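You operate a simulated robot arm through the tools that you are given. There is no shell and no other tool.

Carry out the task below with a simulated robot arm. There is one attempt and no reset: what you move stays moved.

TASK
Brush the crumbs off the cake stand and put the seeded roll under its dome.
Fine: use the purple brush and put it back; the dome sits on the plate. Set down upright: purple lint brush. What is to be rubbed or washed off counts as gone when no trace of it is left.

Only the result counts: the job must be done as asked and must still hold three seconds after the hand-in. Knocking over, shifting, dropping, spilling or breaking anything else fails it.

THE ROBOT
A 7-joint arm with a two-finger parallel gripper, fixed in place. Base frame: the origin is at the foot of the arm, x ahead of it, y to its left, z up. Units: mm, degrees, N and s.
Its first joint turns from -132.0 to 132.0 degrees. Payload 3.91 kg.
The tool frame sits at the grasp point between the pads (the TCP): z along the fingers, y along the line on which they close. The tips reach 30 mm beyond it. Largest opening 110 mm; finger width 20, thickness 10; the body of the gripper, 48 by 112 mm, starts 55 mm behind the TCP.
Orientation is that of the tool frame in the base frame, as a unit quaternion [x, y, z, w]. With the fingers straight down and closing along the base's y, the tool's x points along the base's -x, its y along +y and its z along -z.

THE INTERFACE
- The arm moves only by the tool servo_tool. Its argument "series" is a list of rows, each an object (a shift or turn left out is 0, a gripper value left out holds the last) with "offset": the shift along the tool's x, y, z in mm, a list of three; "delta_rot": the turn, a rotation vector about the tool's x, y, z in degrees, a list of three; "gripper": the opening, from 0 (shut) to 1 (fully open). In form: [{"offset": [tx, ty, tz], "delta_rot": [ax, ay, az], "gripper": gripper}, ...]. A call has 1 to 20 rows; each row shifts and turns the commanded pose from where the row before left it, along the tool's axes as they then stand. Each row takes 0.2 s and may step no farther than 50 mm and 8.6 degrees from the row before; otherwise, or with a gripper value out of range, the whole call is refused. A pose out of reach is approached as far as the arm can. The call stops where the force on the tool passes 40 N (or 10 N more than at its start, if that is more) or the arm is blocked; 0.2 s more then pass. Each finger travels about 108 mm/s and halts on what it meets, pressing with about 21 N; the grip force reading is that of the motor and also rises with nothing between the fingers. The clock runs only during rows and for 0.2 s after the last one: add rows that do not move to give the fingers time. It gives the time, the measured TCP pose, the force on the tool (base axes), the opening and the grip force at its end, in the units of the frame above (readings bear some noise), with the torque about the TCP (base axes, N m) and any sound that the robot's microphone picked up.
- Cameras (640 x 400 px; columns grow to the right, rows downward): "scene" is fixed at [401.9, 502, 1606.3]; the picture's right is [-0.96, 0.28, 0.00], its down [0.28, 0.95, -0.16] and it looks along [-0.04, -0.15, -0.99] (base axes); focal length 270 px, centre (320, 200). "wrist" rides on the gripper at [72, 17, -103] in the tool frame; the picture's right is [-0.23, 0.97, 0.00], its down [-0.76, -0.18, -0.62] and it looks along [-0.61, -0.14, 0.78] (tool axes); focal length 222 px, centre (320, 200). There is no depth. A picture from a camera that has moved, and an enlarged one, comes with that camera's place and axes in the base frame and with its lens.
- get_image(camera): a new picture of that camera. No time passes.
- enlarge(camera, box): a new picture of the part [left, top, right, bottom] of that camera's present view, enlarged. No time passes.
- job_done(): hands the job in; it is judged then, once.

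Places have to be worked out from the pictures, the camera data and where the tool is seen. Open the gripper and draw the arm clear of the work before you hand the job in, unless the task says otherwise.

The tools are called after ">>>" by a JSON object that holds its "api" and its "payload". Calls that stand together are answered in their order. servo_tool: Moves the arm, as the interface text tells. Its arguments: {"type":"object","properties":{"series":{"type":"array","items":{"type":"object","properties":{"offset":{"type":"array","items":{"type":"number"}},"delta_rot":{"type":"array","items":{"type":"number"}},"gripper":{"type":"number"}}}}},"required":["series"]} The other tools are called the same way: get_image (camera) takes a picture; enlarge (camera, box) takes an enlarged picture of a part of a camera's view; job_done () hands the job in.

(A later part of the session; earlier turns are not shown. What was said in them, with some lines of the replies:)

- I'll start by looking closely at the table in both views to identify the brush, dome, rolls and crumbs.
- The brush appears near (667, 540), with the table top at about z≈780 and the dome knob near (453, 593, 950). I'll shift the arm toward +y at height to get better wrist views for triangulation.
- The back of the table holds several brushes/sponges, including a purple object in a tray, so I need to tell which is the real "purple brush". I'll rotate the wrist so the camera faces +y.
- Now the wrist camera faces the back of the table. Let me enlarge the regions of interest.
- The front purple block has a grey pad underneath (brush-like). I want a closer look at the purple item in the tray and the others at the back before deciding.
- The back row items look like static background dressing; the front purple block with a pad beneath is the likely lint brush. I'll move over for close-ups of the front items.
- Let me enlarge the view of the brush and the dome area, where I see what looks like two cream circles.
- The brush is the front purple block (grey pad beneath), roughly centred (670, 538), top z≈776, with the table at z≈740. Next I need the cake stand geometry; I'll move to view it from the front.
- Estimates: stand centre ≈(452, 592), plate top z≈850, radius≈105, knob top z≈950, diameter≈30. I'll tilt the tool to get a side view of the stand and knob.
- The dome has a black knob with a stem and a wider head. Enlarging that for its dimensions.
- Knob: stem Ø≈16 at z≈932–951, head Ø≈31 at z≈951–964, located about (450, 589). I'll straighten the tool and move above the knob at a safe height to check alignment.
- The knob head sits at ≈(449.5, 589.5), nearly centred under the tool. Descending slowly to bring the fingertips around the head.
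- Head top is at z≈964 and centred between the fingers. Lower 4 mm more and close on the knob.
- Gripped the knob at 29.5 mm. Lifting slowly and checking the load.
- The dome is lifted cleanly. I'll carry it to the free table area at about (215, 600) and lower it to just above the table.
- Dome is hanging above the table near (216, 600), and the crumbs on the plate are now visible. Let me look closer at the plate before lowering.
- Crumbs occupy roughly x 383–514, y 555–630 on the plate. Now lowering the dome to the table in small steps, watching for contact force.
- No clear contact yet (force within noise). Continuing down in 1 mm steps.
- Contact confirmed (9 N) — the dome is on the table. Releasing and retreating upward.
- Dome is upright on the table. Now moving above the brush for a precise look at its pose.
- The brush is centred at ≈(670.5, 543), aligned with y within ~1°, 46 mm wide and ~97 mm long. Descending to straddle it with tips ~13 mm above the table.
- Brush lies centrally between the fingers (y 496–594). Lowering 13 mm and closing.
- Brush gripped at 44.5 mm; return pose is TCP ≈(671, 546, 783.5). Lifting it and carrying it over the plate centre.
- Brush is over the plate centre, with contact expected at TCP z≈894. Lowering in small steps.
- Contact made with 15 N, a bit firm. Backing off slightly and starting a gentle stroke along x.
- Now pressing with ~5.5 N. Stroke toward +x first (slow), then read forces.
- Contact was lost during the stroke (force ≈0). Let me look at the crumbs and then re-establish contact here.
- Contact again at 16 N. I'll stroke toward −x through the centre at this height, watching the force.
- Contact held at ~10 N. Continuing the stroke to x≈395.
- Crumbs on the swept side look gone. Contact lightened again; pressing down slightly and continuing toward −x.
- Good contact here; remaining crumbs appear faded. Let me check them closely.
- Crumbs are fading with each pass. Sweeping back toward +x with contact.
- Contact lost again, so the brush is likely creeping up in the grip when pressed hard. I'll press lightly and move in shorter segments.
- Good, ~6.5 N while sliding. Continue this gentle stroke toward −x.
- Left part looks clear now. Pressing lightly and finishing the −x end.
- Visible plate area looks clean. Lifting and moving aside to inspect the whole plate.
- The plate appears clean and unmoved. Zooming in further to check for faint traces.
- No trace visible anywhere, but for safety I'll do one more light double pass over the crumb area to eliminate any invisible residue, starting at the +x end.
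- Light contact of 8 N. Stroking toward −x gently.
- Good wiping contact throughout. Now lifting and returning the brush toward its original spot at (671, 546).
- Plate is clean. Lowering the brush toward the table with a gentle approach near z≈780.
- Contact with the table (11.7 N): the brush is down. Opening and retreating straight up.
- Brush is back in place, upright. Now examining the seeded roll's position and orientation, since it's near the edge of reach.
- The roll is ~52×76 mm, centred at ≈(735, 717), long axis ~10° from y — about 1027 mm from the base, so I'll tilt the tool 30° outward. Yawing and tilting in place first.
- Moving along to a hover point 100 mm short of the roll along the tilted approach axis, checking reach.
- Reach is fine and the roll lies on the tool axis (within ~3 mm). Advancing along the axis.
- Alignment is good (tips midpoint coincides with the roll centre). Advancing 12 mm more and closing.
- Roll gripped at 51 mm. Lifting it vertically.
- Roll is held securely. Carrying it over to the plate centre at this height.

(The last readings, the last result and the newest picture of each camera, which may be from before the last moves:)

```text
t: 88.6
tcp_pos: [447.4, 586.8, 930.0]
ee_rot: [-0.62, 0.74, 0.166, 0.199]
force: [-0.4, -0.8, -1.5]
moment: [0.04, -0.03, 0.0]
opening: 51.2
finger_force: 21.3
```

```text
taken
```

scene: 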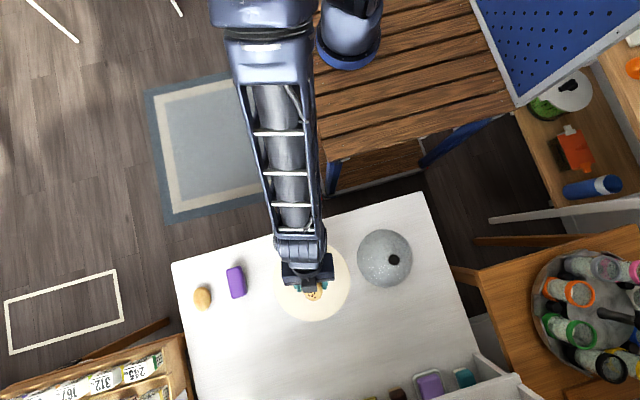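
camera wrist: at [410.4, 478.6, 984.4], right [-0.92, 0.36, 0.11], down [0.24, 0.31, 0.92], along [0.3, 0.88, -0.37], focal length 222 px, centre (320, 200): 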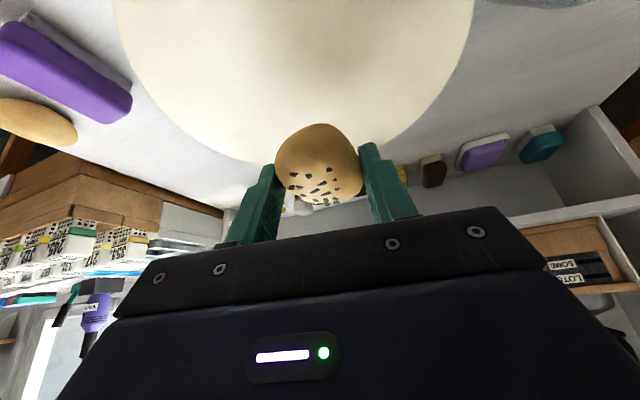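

Roll is centred over the plate. Lowering vertically toward the expected contact at TCP z≈888.

>>> {"api": "servo_tool", "payload": {"series": [{"offset": [10, 0, 17.3]}, {"offset": [5, 0, 8.7]}, {"offset": [2, 0, 3.5]}, {"offset": [1, 0, 1.7]}, {}]}}

```text
t: 89.8
tcp_pos: [448.5, 585.3, 898.6]
ee_rot: [-0.621, 0.74, 0.166, 0.198]
force: [-1.0, -0.9, -0.7]
moment: [-0.01, -0.02, 0.04]
opening: 50.8
finger_force: 20.8
```

>>> {"api": "servo_tool", "payload": {"series": [{"offset": [1, 0, 1.73]}, {"offset": [0.75, 0, 1.3]}, {"offset": [0.5, 0, 0.87]}, {}]}}

```text
t: 90.8
tcp_pos: [449.4, 585.1, 892.9]
ee_rot: [-0.621, 0.74, 0.166, 0.198]
force: [-0.2, 0.2, -0.8]
moment: [-0.03, 0.01, -0.02]
opening: 51.0
finger_force: 20.8
```

>>> {"api": "servo_tool", "payload": {"series": [{"offset": [0.5, 0, 0.87]}, {}, {"offset": [0.5, 0, 0.87]}, {}]}}

```text
t: 91.8
tcp_pos: [448.7, 583.7, 891.2]
ee_rot: [-0.62, 0.741, 0.167, 0.199]
force: [-4.4, -1.1, 16.4]
moment: [0.07, 0.22, 0.08]
opening: 50.8
finger_force: 21.0
```

Contact with the plate (16 N). Opening gently and backing out along the tilted axis.

>>> {"api": "servo_tool", "payload": {"series": [{"offset": [-0.3, 0, -0.5]}, {"gripper": 0.52}, {}, {"gripper": 0.75}, {}, {}, {"offset": [0, 0, -10]}, {"offset": [0, 0, -25]}, {"offset": [0, 0, -30]}, {"offset": [0, 0, -40]}, {"offset": [0, 0, -40]}, {}]}}

>>> {"api": "get_image", "payload": {"camera": "wrist"}}

>>> {"api": "get_image", "payload": {"camera": "scene"}}

```text
t: 94.4
tcp_pos: [435.6, 514.5, 1018.9]
ee_rot: [-0.621, 0.74, 0.167, 0.199]
force: [0.7, -1.1, 0.1]
moment: [0.0, 0.02, -0.02]
opening: 82.5
finger_force: 0.1
```

```text
taken
camera wrist: at [399.4, 406.8, 1072.4], right [-0.92, 0.36, 0.11], down [0.24, 0.31, 0.92], along [0.3, 0.88, -0.37], focal length 222 px, centre (320, 200)
```

wrist: 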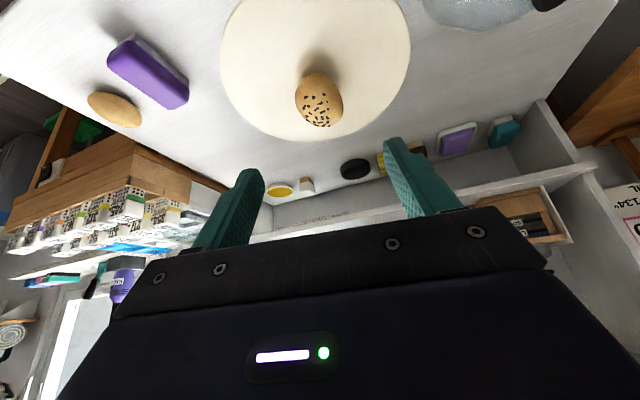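

```text
taken
```

scene: 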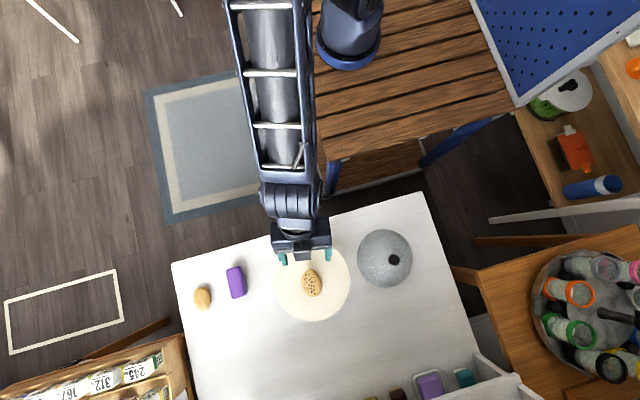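

The roll is sitting on the plate near its centre. Zooming to verify placement and the dome's position.

>>> {"api": "enlarge", "payload": {"camera": "scene", "box": [260, 220, 420, 330]}}

>>> {"api": "enlarge", "payload": {"camera": "wrist", "box": [210, 0, 420, 150]}}

```text
3.64 times, centred on (340, 275) of scene
camera zoom: at [401.9, 502.0, 1606.3], right [-0.96, 0.28, 0.0], down [0.28, 0.95, -0.16], along [-0.04, -0.15, -0.99], focal length 981 px, centre (247, -73)
```

zoom: 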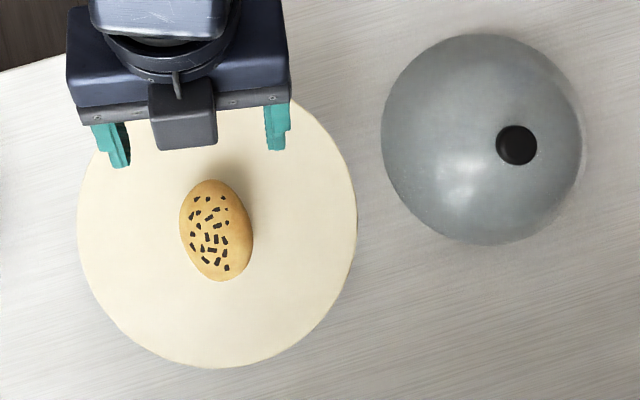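

```text
2.67 times, centred on (315, 75) of wrist
camera zoom: at [399.4, 406.8, 1072.4], right [-0.92, 0.36, 0.11], down [0.24, 0.31, 0.92], along [0.3, 0.88, -0.37], focal length 592 px, centre (333, 533)
```

zoom: 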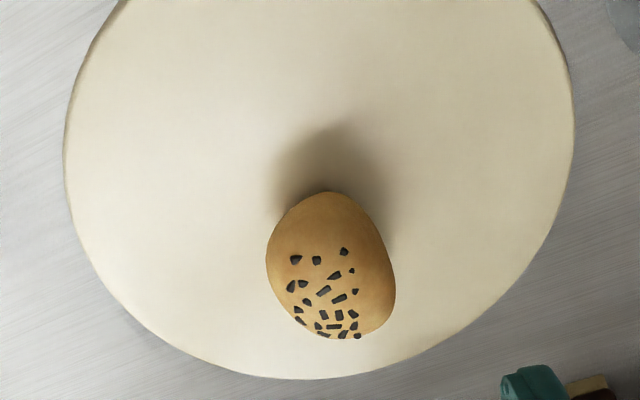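

Roll is well centred (~(452, 594)). Straightening the tool and moving over to the dome.

>>> {"api": "servo_tool", "payload": {"series": [{"delta_rot": [0, 7.5, 0]}, {"delta_rot": [0, 7.5, 0]}, {"delta_rot": [0, 7.5, 0]}, {"delta_rot": [0, 7.5, 0]}, {"delta_rot": [0, 0, -5]}, {"delta_rot": [0, 0, -5]}, {"offset": [-14.3, 36.6, 0]}, {"offset": [-14.3, 36.6, 0]}, {"offset": [-14.3, 36.6, 0]}, {"offset": [-14.3, 36.6, 0]}, {"offset": [-14.3, 36.6, 0]}, {"offset": [-14.3, 36.6, 0]}, {"offset": [0, 0, 40]}, {}]}}

>>> {"api": "get_image", "payload": {"camera": "wrist"}}

>>> {"api": "enlarge", "payload": {"camera": "wrist", "box": [220, 60, 430, 220]}}

```text
t: 97.4
tcp_pos: [215.6, 598.8, 980.2]
ee_rot: [-0.707, 0.707, -0.001, 0.001]
force: [0.2, 0.3, 1.1]
moment: [0.02, -0.01, -0.01]
opening: 82.5
finger_force: 0.1
```

```text
taken
camera wrist: at [198.5, 527.7, 1083.2], right [-0.97, 0.23, 0.0], down [0.18, 0.76, 0.62], along [0.14, 0.61, -0.78], focal length 222 px, centre (320, 200)
```

wrist: 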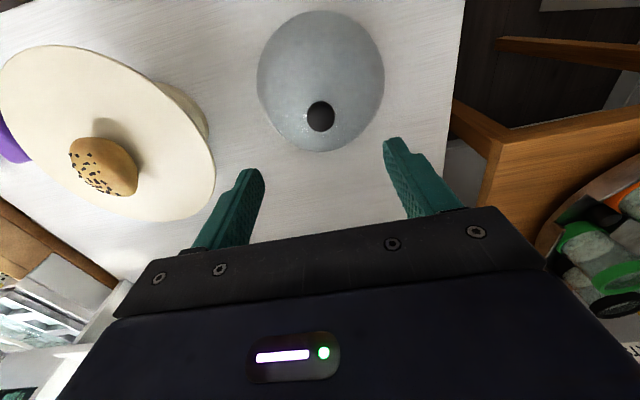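

```text
2.50 times, centred on (325, 140) of wrist
camera zoom: at [198.5, 527.7, 1083.2], right [-0.97, 0.23, 0.0], down [0.18, 0.76, 0.62], along [0.14, 0.61, -0.78], focal length 555 px, centre (308, 350)
```

zoom: 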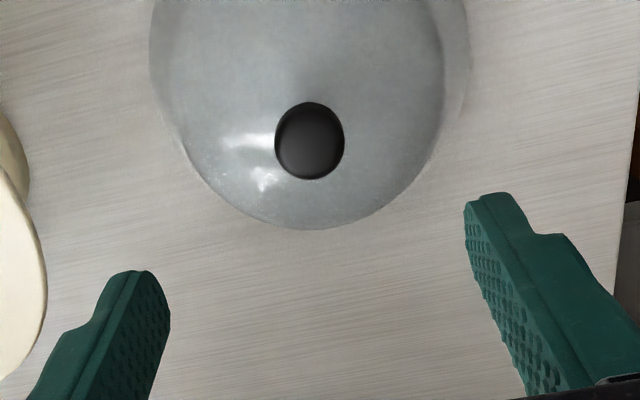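

Knob is at ≈(215.5, 600.7), right under the tool. Descending to the grasp height (TCP z≈859).

>>> {"api": "servo_tool", "payload": {"series": [{"offset": [-1.2, 0, 40]}, {"offset": [0, 0, 40]}, {"offset": [0, 0, 20]}, {"offset": [0, 0, 10]}, {"offset": [0, 0, 6]}, {"offset": [0, 0, 4]}, {}]}}

>>> {"api": "enlarge", "payload": {"camera": "wrist", "box": [220, 110, 430, 250]}}

```text
t: 99.0
tcp_pos: [217.2, 598.5, 858.1]
ee_rot: [0.707, -0.707, 0.0, 0.0]
force: [0.0, 0.3, 0.4]
moment: [0.0, 0.03, 0.0]
opening: 82.6
finger_force: 0.0
```

```text
2.86 times, centred on (325, 180) of wrist
camera zoom: at [200.0, 527.8, 962.2], right [-0.97, 0.23, 0.0], down [0.18, 0.76, 0.62], along [0.14, 0.61, -0.78], focal length 635 px, centre (306, 257)
```

zoom: 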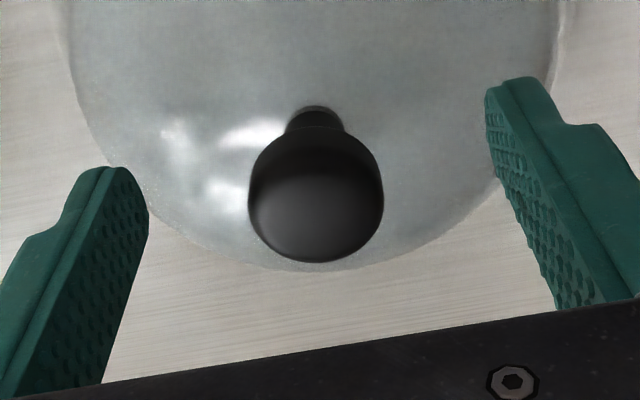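

Knob is centred between the pads. Closing.

>>> {"api": "servo_tool", "payload": {"series": [{"gripper": 0.35}, {}, {}, {"gripper": 0.0}, {}, {}, {}]}}

>>> {"api": "get_image", "payload": {"camera": "wrist"}}

```text
t: 100.6
tcp_pos: [218.1, 598.3, 858.8]
ee_rot: [-0.707, 0.708, 0.0, -0.001]
force: [0.2, 0.2, -0.6]
moment: [0.02, 0.03, -0.02]
opening: 28.8
finger_force: 20.7
```

```text
taken
camera wrist: at [200.0, 527.9, 962.4], right [-0.97, 0.23, 0.0], down [0.18, 0.76, 0.62], along [0.14, 0.61, -0.78], focal length 222 px, centre (320, 200)
```

wrist: 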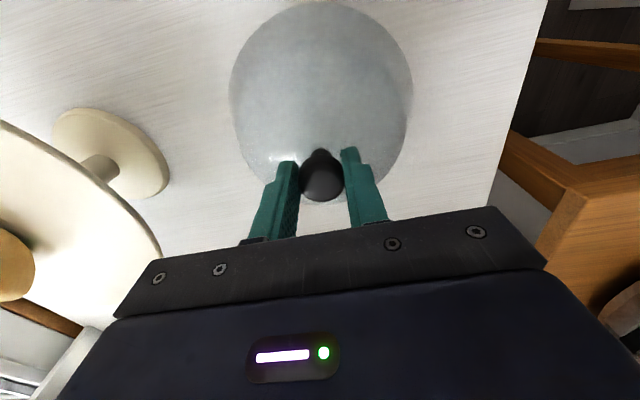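

Dome gripped at 28.8 mm. Lifting it high enough to clear the roll.

>>> {"api": "servo_tool", "payload": {"series": [{"offset": [0, 0, -5]}, {"offset": [0, 0, -15]}, {"offset": [0, 0, -30]}, {"offset": [0, 0, -40]}, {"offset": [0, 0, -40]}, {"offset": [0, 0, -40]}, {"offset": [0, 0, -40]}, {"offset": [0, 0, -15]}, {}]}}

>>> {"api": "get_image", "payload": {"camera": "wrist"}}

```text
t: 102.6
tcp_pos: [214.3, 599.3, 1083.7]
ee_rot: [-0.707, 0.707, 0.0, 0.0]
force: [1.2, 0.1, -1.0]
moment: [0.01, 0.01, -0.01]
opening: 28.7
finger_force: 20.6
```

```text
taken
camera wrist: at [197.0, 528.9, 1186.7], right [-0.97, 0.23, 0.0], down [0.18, 0.76, 0.62], along [0.14, 0.61, -0.78], focal length 222 px, centre (320, 200)
```

wrist: 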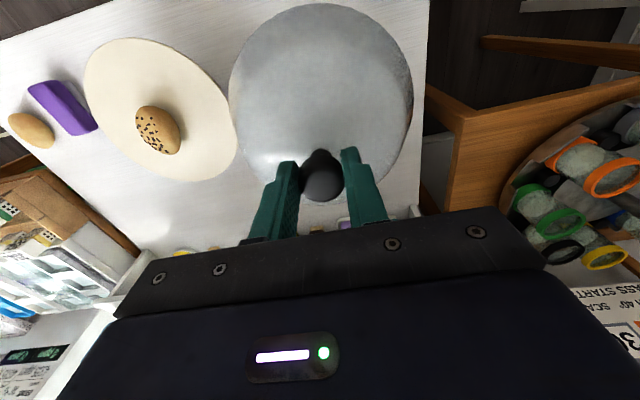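

Dome is lifted. Moving horizontally over the plate.

>>> {"api": "servo_tool", "payload": {"series": [{"offset": [1.7, -29, 0]}, {"offset": [1.7, -29, 0]}, {"offset": [1.7, -29, 0]}, {"offset": [1.7, -29, 0]}, {"offset": [1.7, -29, 0]}, {"offset": [1.5, -29, 0]}, {"offset": [0, -29, 0]}, {"offset": [0, -29, 0]}, {}, {}]}}

>>> {"api": "get_image", "payload": {"camera": "wrist"}}

>>> {"api": "get_image", "payload": {"camera": "scene"}}

```text
t: 104.8
tcp_pos: [451.7, 586.3, 1082.4]
ee_rot: [0.707, -0.707, 0.0, 0.0]
force: [-0.2, 0.0, -0.1]
moment: [0.02, -0.02, 0.0]
opening: 29.0
finger_force: 21.0
```

```text
taken
camera wrist: at [432.7, 516.5, 1185.6], right [-0.97, 0.23, 0.0], down [0.18, 0.76, 0.62], along [0.14, 0.61, -0.78], focal length 222 px, centre (320, 200)
```

wrist: 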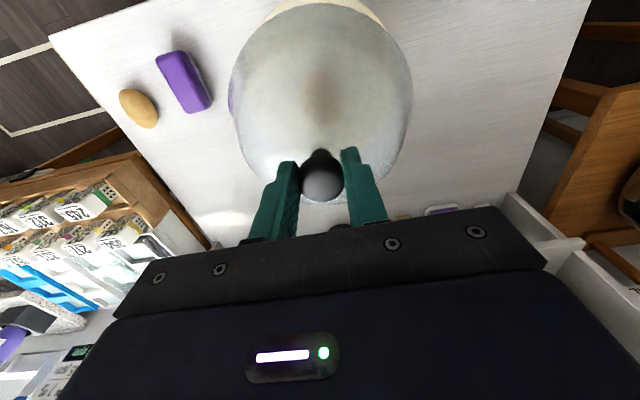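

```text
taken
```

scene: 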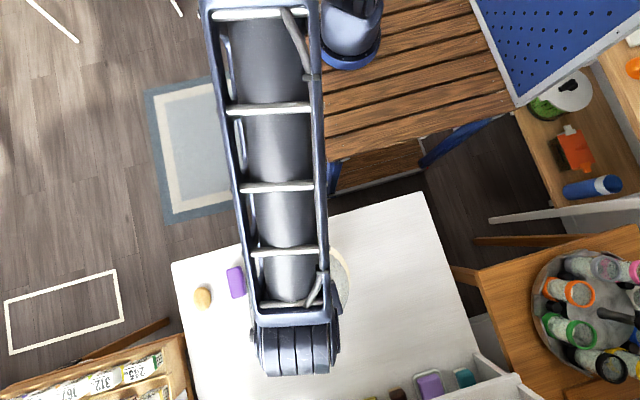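

Position matches the original dome location within ~2 mm. Making a tiny correction and lowering to just above the plate.

>>> {"api": "servo_tool", "payload": {"series": [{"offset": [-1.5, 1.2, 20]}, {"offset": [0, 0, 25]}, {"offset": [0, 0, 25]}, {"offset": [0, 0, 20]}, {"offset": [0, 0, 6]}, {}]}}

>>> {"api": "get_image", "payload": {"camera": "wrist"}}

>>> {"api": "enlarge", "payload": {"camera": "wrist", "box": [200, 0, 440, 210]}}

```text
t: 106.2
tcp_pos: [447.8, 589.4, 987.5]
ee_rot: [-0.707, 0.707, -0.001, 0.0]
force: [-0.3, 1.0, -0.8]
moment: [0.0, 0.0, -0.01]
opening: 29.0
finger_force: 21.5
```

```text
taken
camera wrist: at [430.4, 518.1, 1090.8], right [-0.97, 0.23, 0.0], down [0.18, 0.76, 0.62], along [0.14, 0.61, -0.78], focal length 222 px, centre (320, 200)
```

wrist: 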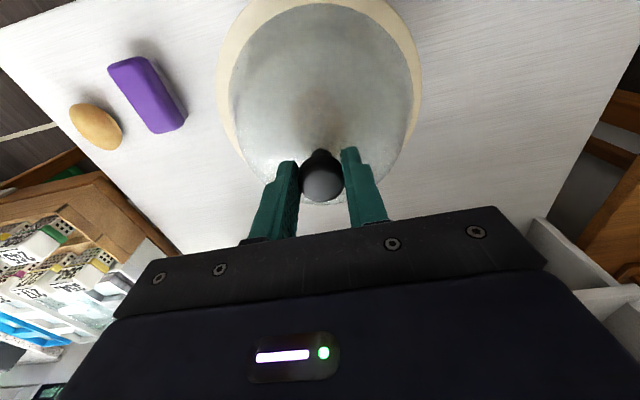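

```text
1.90 times, centred on (320, 105) of wrist
camera zoom: at [430.4, 518.1, 1090.8], right [-0.97, 0.23, 0.0], down [0.18, 0.76, 0.62], along [0.14, 0.61, -0.78], focal length 423 px, centre (320, 381)
```

zoom: 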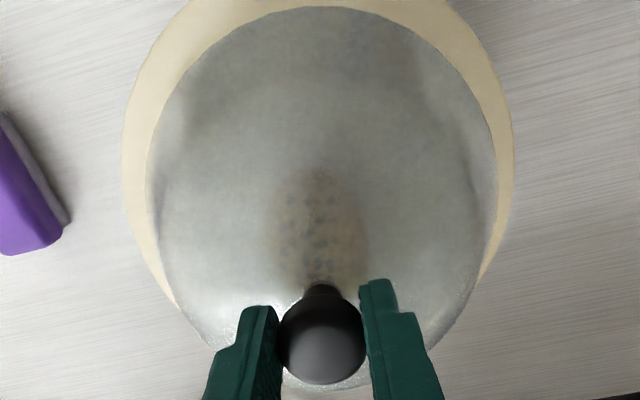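

Dome is well centred with the roll visible inside. Lowering to contact in fine steps.

>>> {"api": "servo_tool", "payload": {"series": [{"offset": [0, 0, 8]}, {"offset": [0, 0, 4]}, {"offset": [0, 0, 2]}, {}]}}

```text
t: 107.2
tcp_pos: [447.1, 590.8, 973.6]
ee_rot: [0.708, -0.707, -0.001, 0.0]
force: [0.0, -2.4, 8.8]
moment: [-0.29, 0.19, 0.01]
opening: 29.0
finger_force: 20.8
```

Contact of ~9 N. Checking by lowering slightly more and viewing the rim.

>>> {"api": "servo_tool", "payload": {"series": [{"offset": [0, 0, 0.6]}, {}]}}

>>> {"api": "enlarge", "payload": {"camera": "wrist", "box": [200, 0, 440, 210]}}

```text
t: 107.8
tcp_pos: [447.8, 590.1, 971.9]
ee_rot: [-0.707, 0.707, 0.001, 0.001]
force: [2.2, -1.6, 16.2]
moment: [0.12, 0.18, 0.0]
opening: 29.2
finger_force: 21.2
```

```text
1.90 times, centred on (320, 105) of wrist
camera zoom: at [430.2, 519.5, 1075.6], right [-0.97, 0.23, 0.0], down [0.18, 0.76, 0.62], along [0.14, 0.61, -0.78], focal length 423 px, centre (320, 381)
```

zoom: 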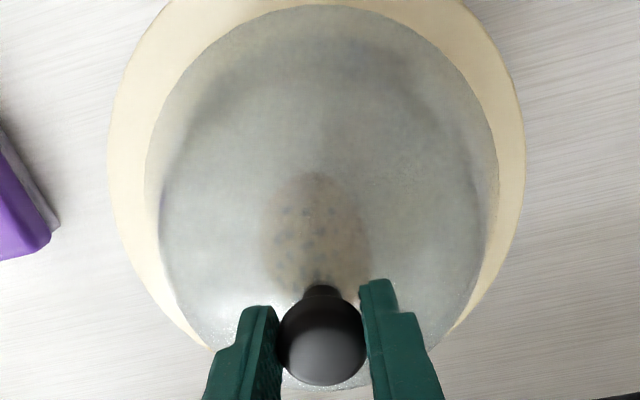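

The dome rests on the plate with the same ring margins as originally, with the roll beneath. Releasing and retreating straight up.

>>> {"api": "servo_tool", "payload": {"series": [{"offset": [0, 0, -0.5]}, {"gripper": 0.35}, {}, {"gripper": 0.8}, {}, {}, {"offset": [0, 0, -10]}, {"offset": [0, 0, -30]}, {"offset": [0, 0, -40]}, {"offset": [0, 0, -40]}, {"offset": [0, 0, -40]}, {}]}}

>>> {"api": "get_image", "payload": {"camera": "wrist"}}

```text
t: 110.4
tcp_pos: [446.3, 594.1, 1132.1]
ee_rot: [0.707, -0.707, 0.0, -0.001]
force: [0.0, 0.6, 0.4]
moment: [-0.02, 0.02, -0.02]
opening: 87.9
finger_force: 0.1
```

```text
taken
camera wrist: at [428.1, 522.4, 1235.6], right [-0.97, 0.23, 0.0], down [0.18, 0.76, 0.62], along [0.14, 0.61, -0.78], focal length 222 px, centre (320, 200)
```

wrist: 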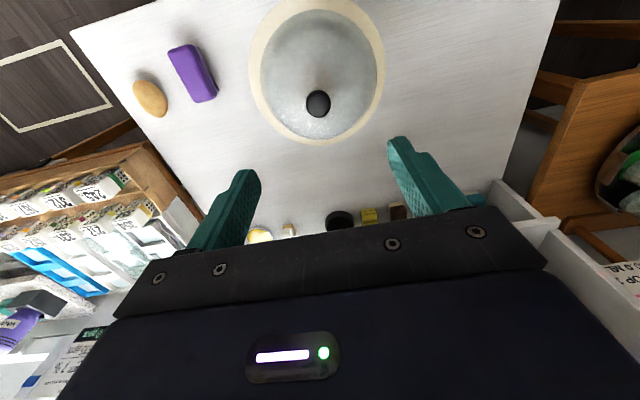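

Dome is seated. Drawing the arm clear of the work (up and back toward −y), then checking the final scene.

>>> {"api": "servo_tool", "payload": {"series": [{"offset": [0, 0, -40]}, {"offset": [10, 0, -40]}, {"offset": [30, -20, -20]}, {"offset": [40, -20, 0]}, {"offset": [40, -20, 0]}, {"offset": [40, -20, 0]}, {"offset": [40, -20, 0]}, {"offset": [40, -20, 0]}, {}, {}]}}

>>> {"api": "get_image", "payload": {"camera": "scene"}}

>>> {"api": "enlarge", "payload": {"camera": "scene", "box": [180, 220, 380, 370]}}

>>> {"api": "get_image", "payload": {"camera": "wrist"}}

```text
t: 112.6
tcp_pos: [572.5, 352.9, 1233.0]
ee_rot: [0.707, -0.707, 0.0, 0.001]
force: [-1.5, 0.4, -0.3]
moment: [0.0, 0.02, -0.01]
opening: 87.9
finger_force: 0.1
```

```text
taken
```

scene: 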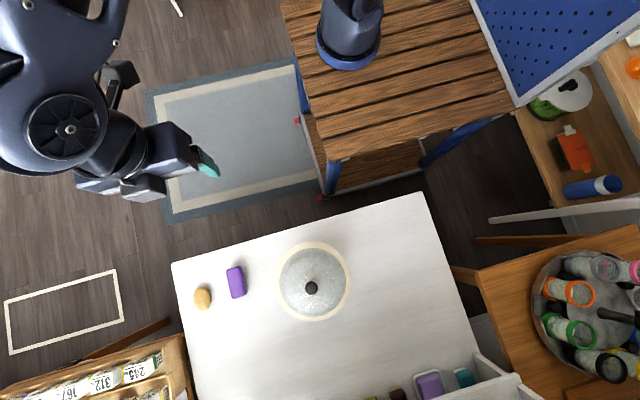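

```text
2.67 times, centred on (280, 295) of scene
camera zoom: at [401.9, 502.0, 1606.3], right [-0.96, 0.28, 0.0], down [0.28, 0.95, -0.16], along [-0.04, -0.15, -0.99], focal length 719 px, centre (427, -53)
```

zoom: 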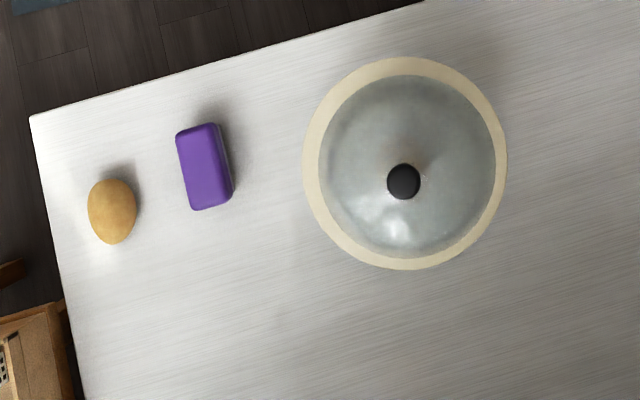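

```text
taken
camera wrist: at [554.5, 281.9, 1336.3], right [-0.97, 0.23, 0.0], down [0.18, 0.76, 0.62], along [0.14, 0.61, -0.78], focal length 222 px, centre (320, 200)
```

wrist: 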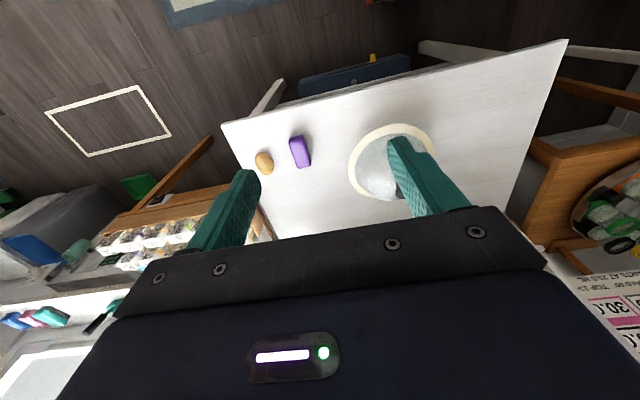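

Everything looks in place. One final comparison zoom of the brush and the dome rim against the initial pictures.

>>> {"api": "enlarge", "payload": {"camera": "scene", "box": [180, 250, 260, 370]}}

>>> {"api": "enlarge", "payload": {"camera": "scene", "box": [260, 230, 370, 330]}}

```text
3.33 times, centred on (220, 310) of scene
camera zoom: at [401.9, 502.0, 1606.3], right [-0.96, 0.28, 0.0], down [0.28, 0.95, -0.16], along [-0.04, -0.15, -0.99], focal length 899 px, centre (653, -167)
```

zoom: 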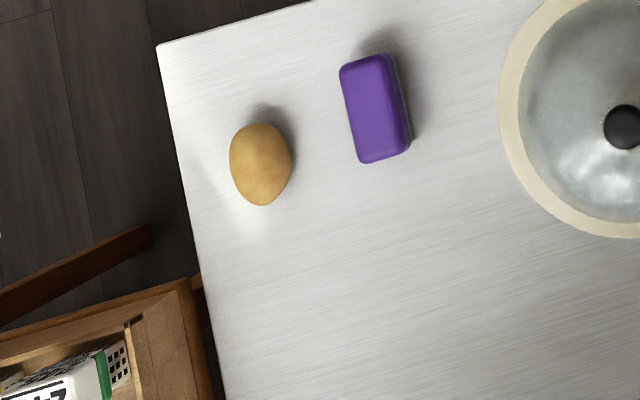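

```text
4.00 times, centred on (315, 280) of scene
camera zoom: at [401.9, 502.0, 1606.3], right [-0.96, 0.28, 0.0], down [0.28, 0.95, -0.16], along [-0.04, -0.15, -0.99], focal length 1079 px, centre (340, -120)
```

zoom: 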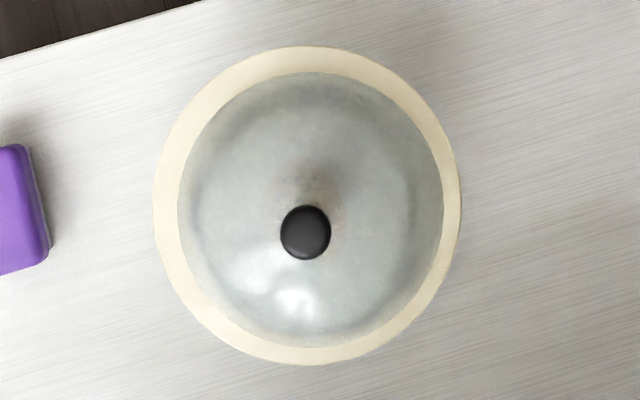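

The brush is upright within a few millimetres of its original spot. The plain roll is untouched, the dome sits flat on the plate over the seeded roll, and the crumbs were gone when last visible. The gripper is open and the arm is clear, so I'm handing in the job.

>>> {"api": "job_done", "payload": {}}

```text
The job is handed in.
```

The job is handed in. The crumbs are off the cake stand, and the seeded roll is on the plate under its dome.

- **Crumbs:** I brushed the plate in several passes with the purple brush. In close-up pictures taken before the roll went on, I could see no trace left.
- **Brush:** it is back upright on the table, within about 3 mm of where it started.
- **Roll and dome:** the roll sits near the centre of the plate. The dome rests on the plate around it, within a few millimetres of its original position.
- **Everything else:** the plain roll and the cake stand show no movement in the final pictures. The gripper is open and the arm is clear of the table.

I haven't seen the judge's result.
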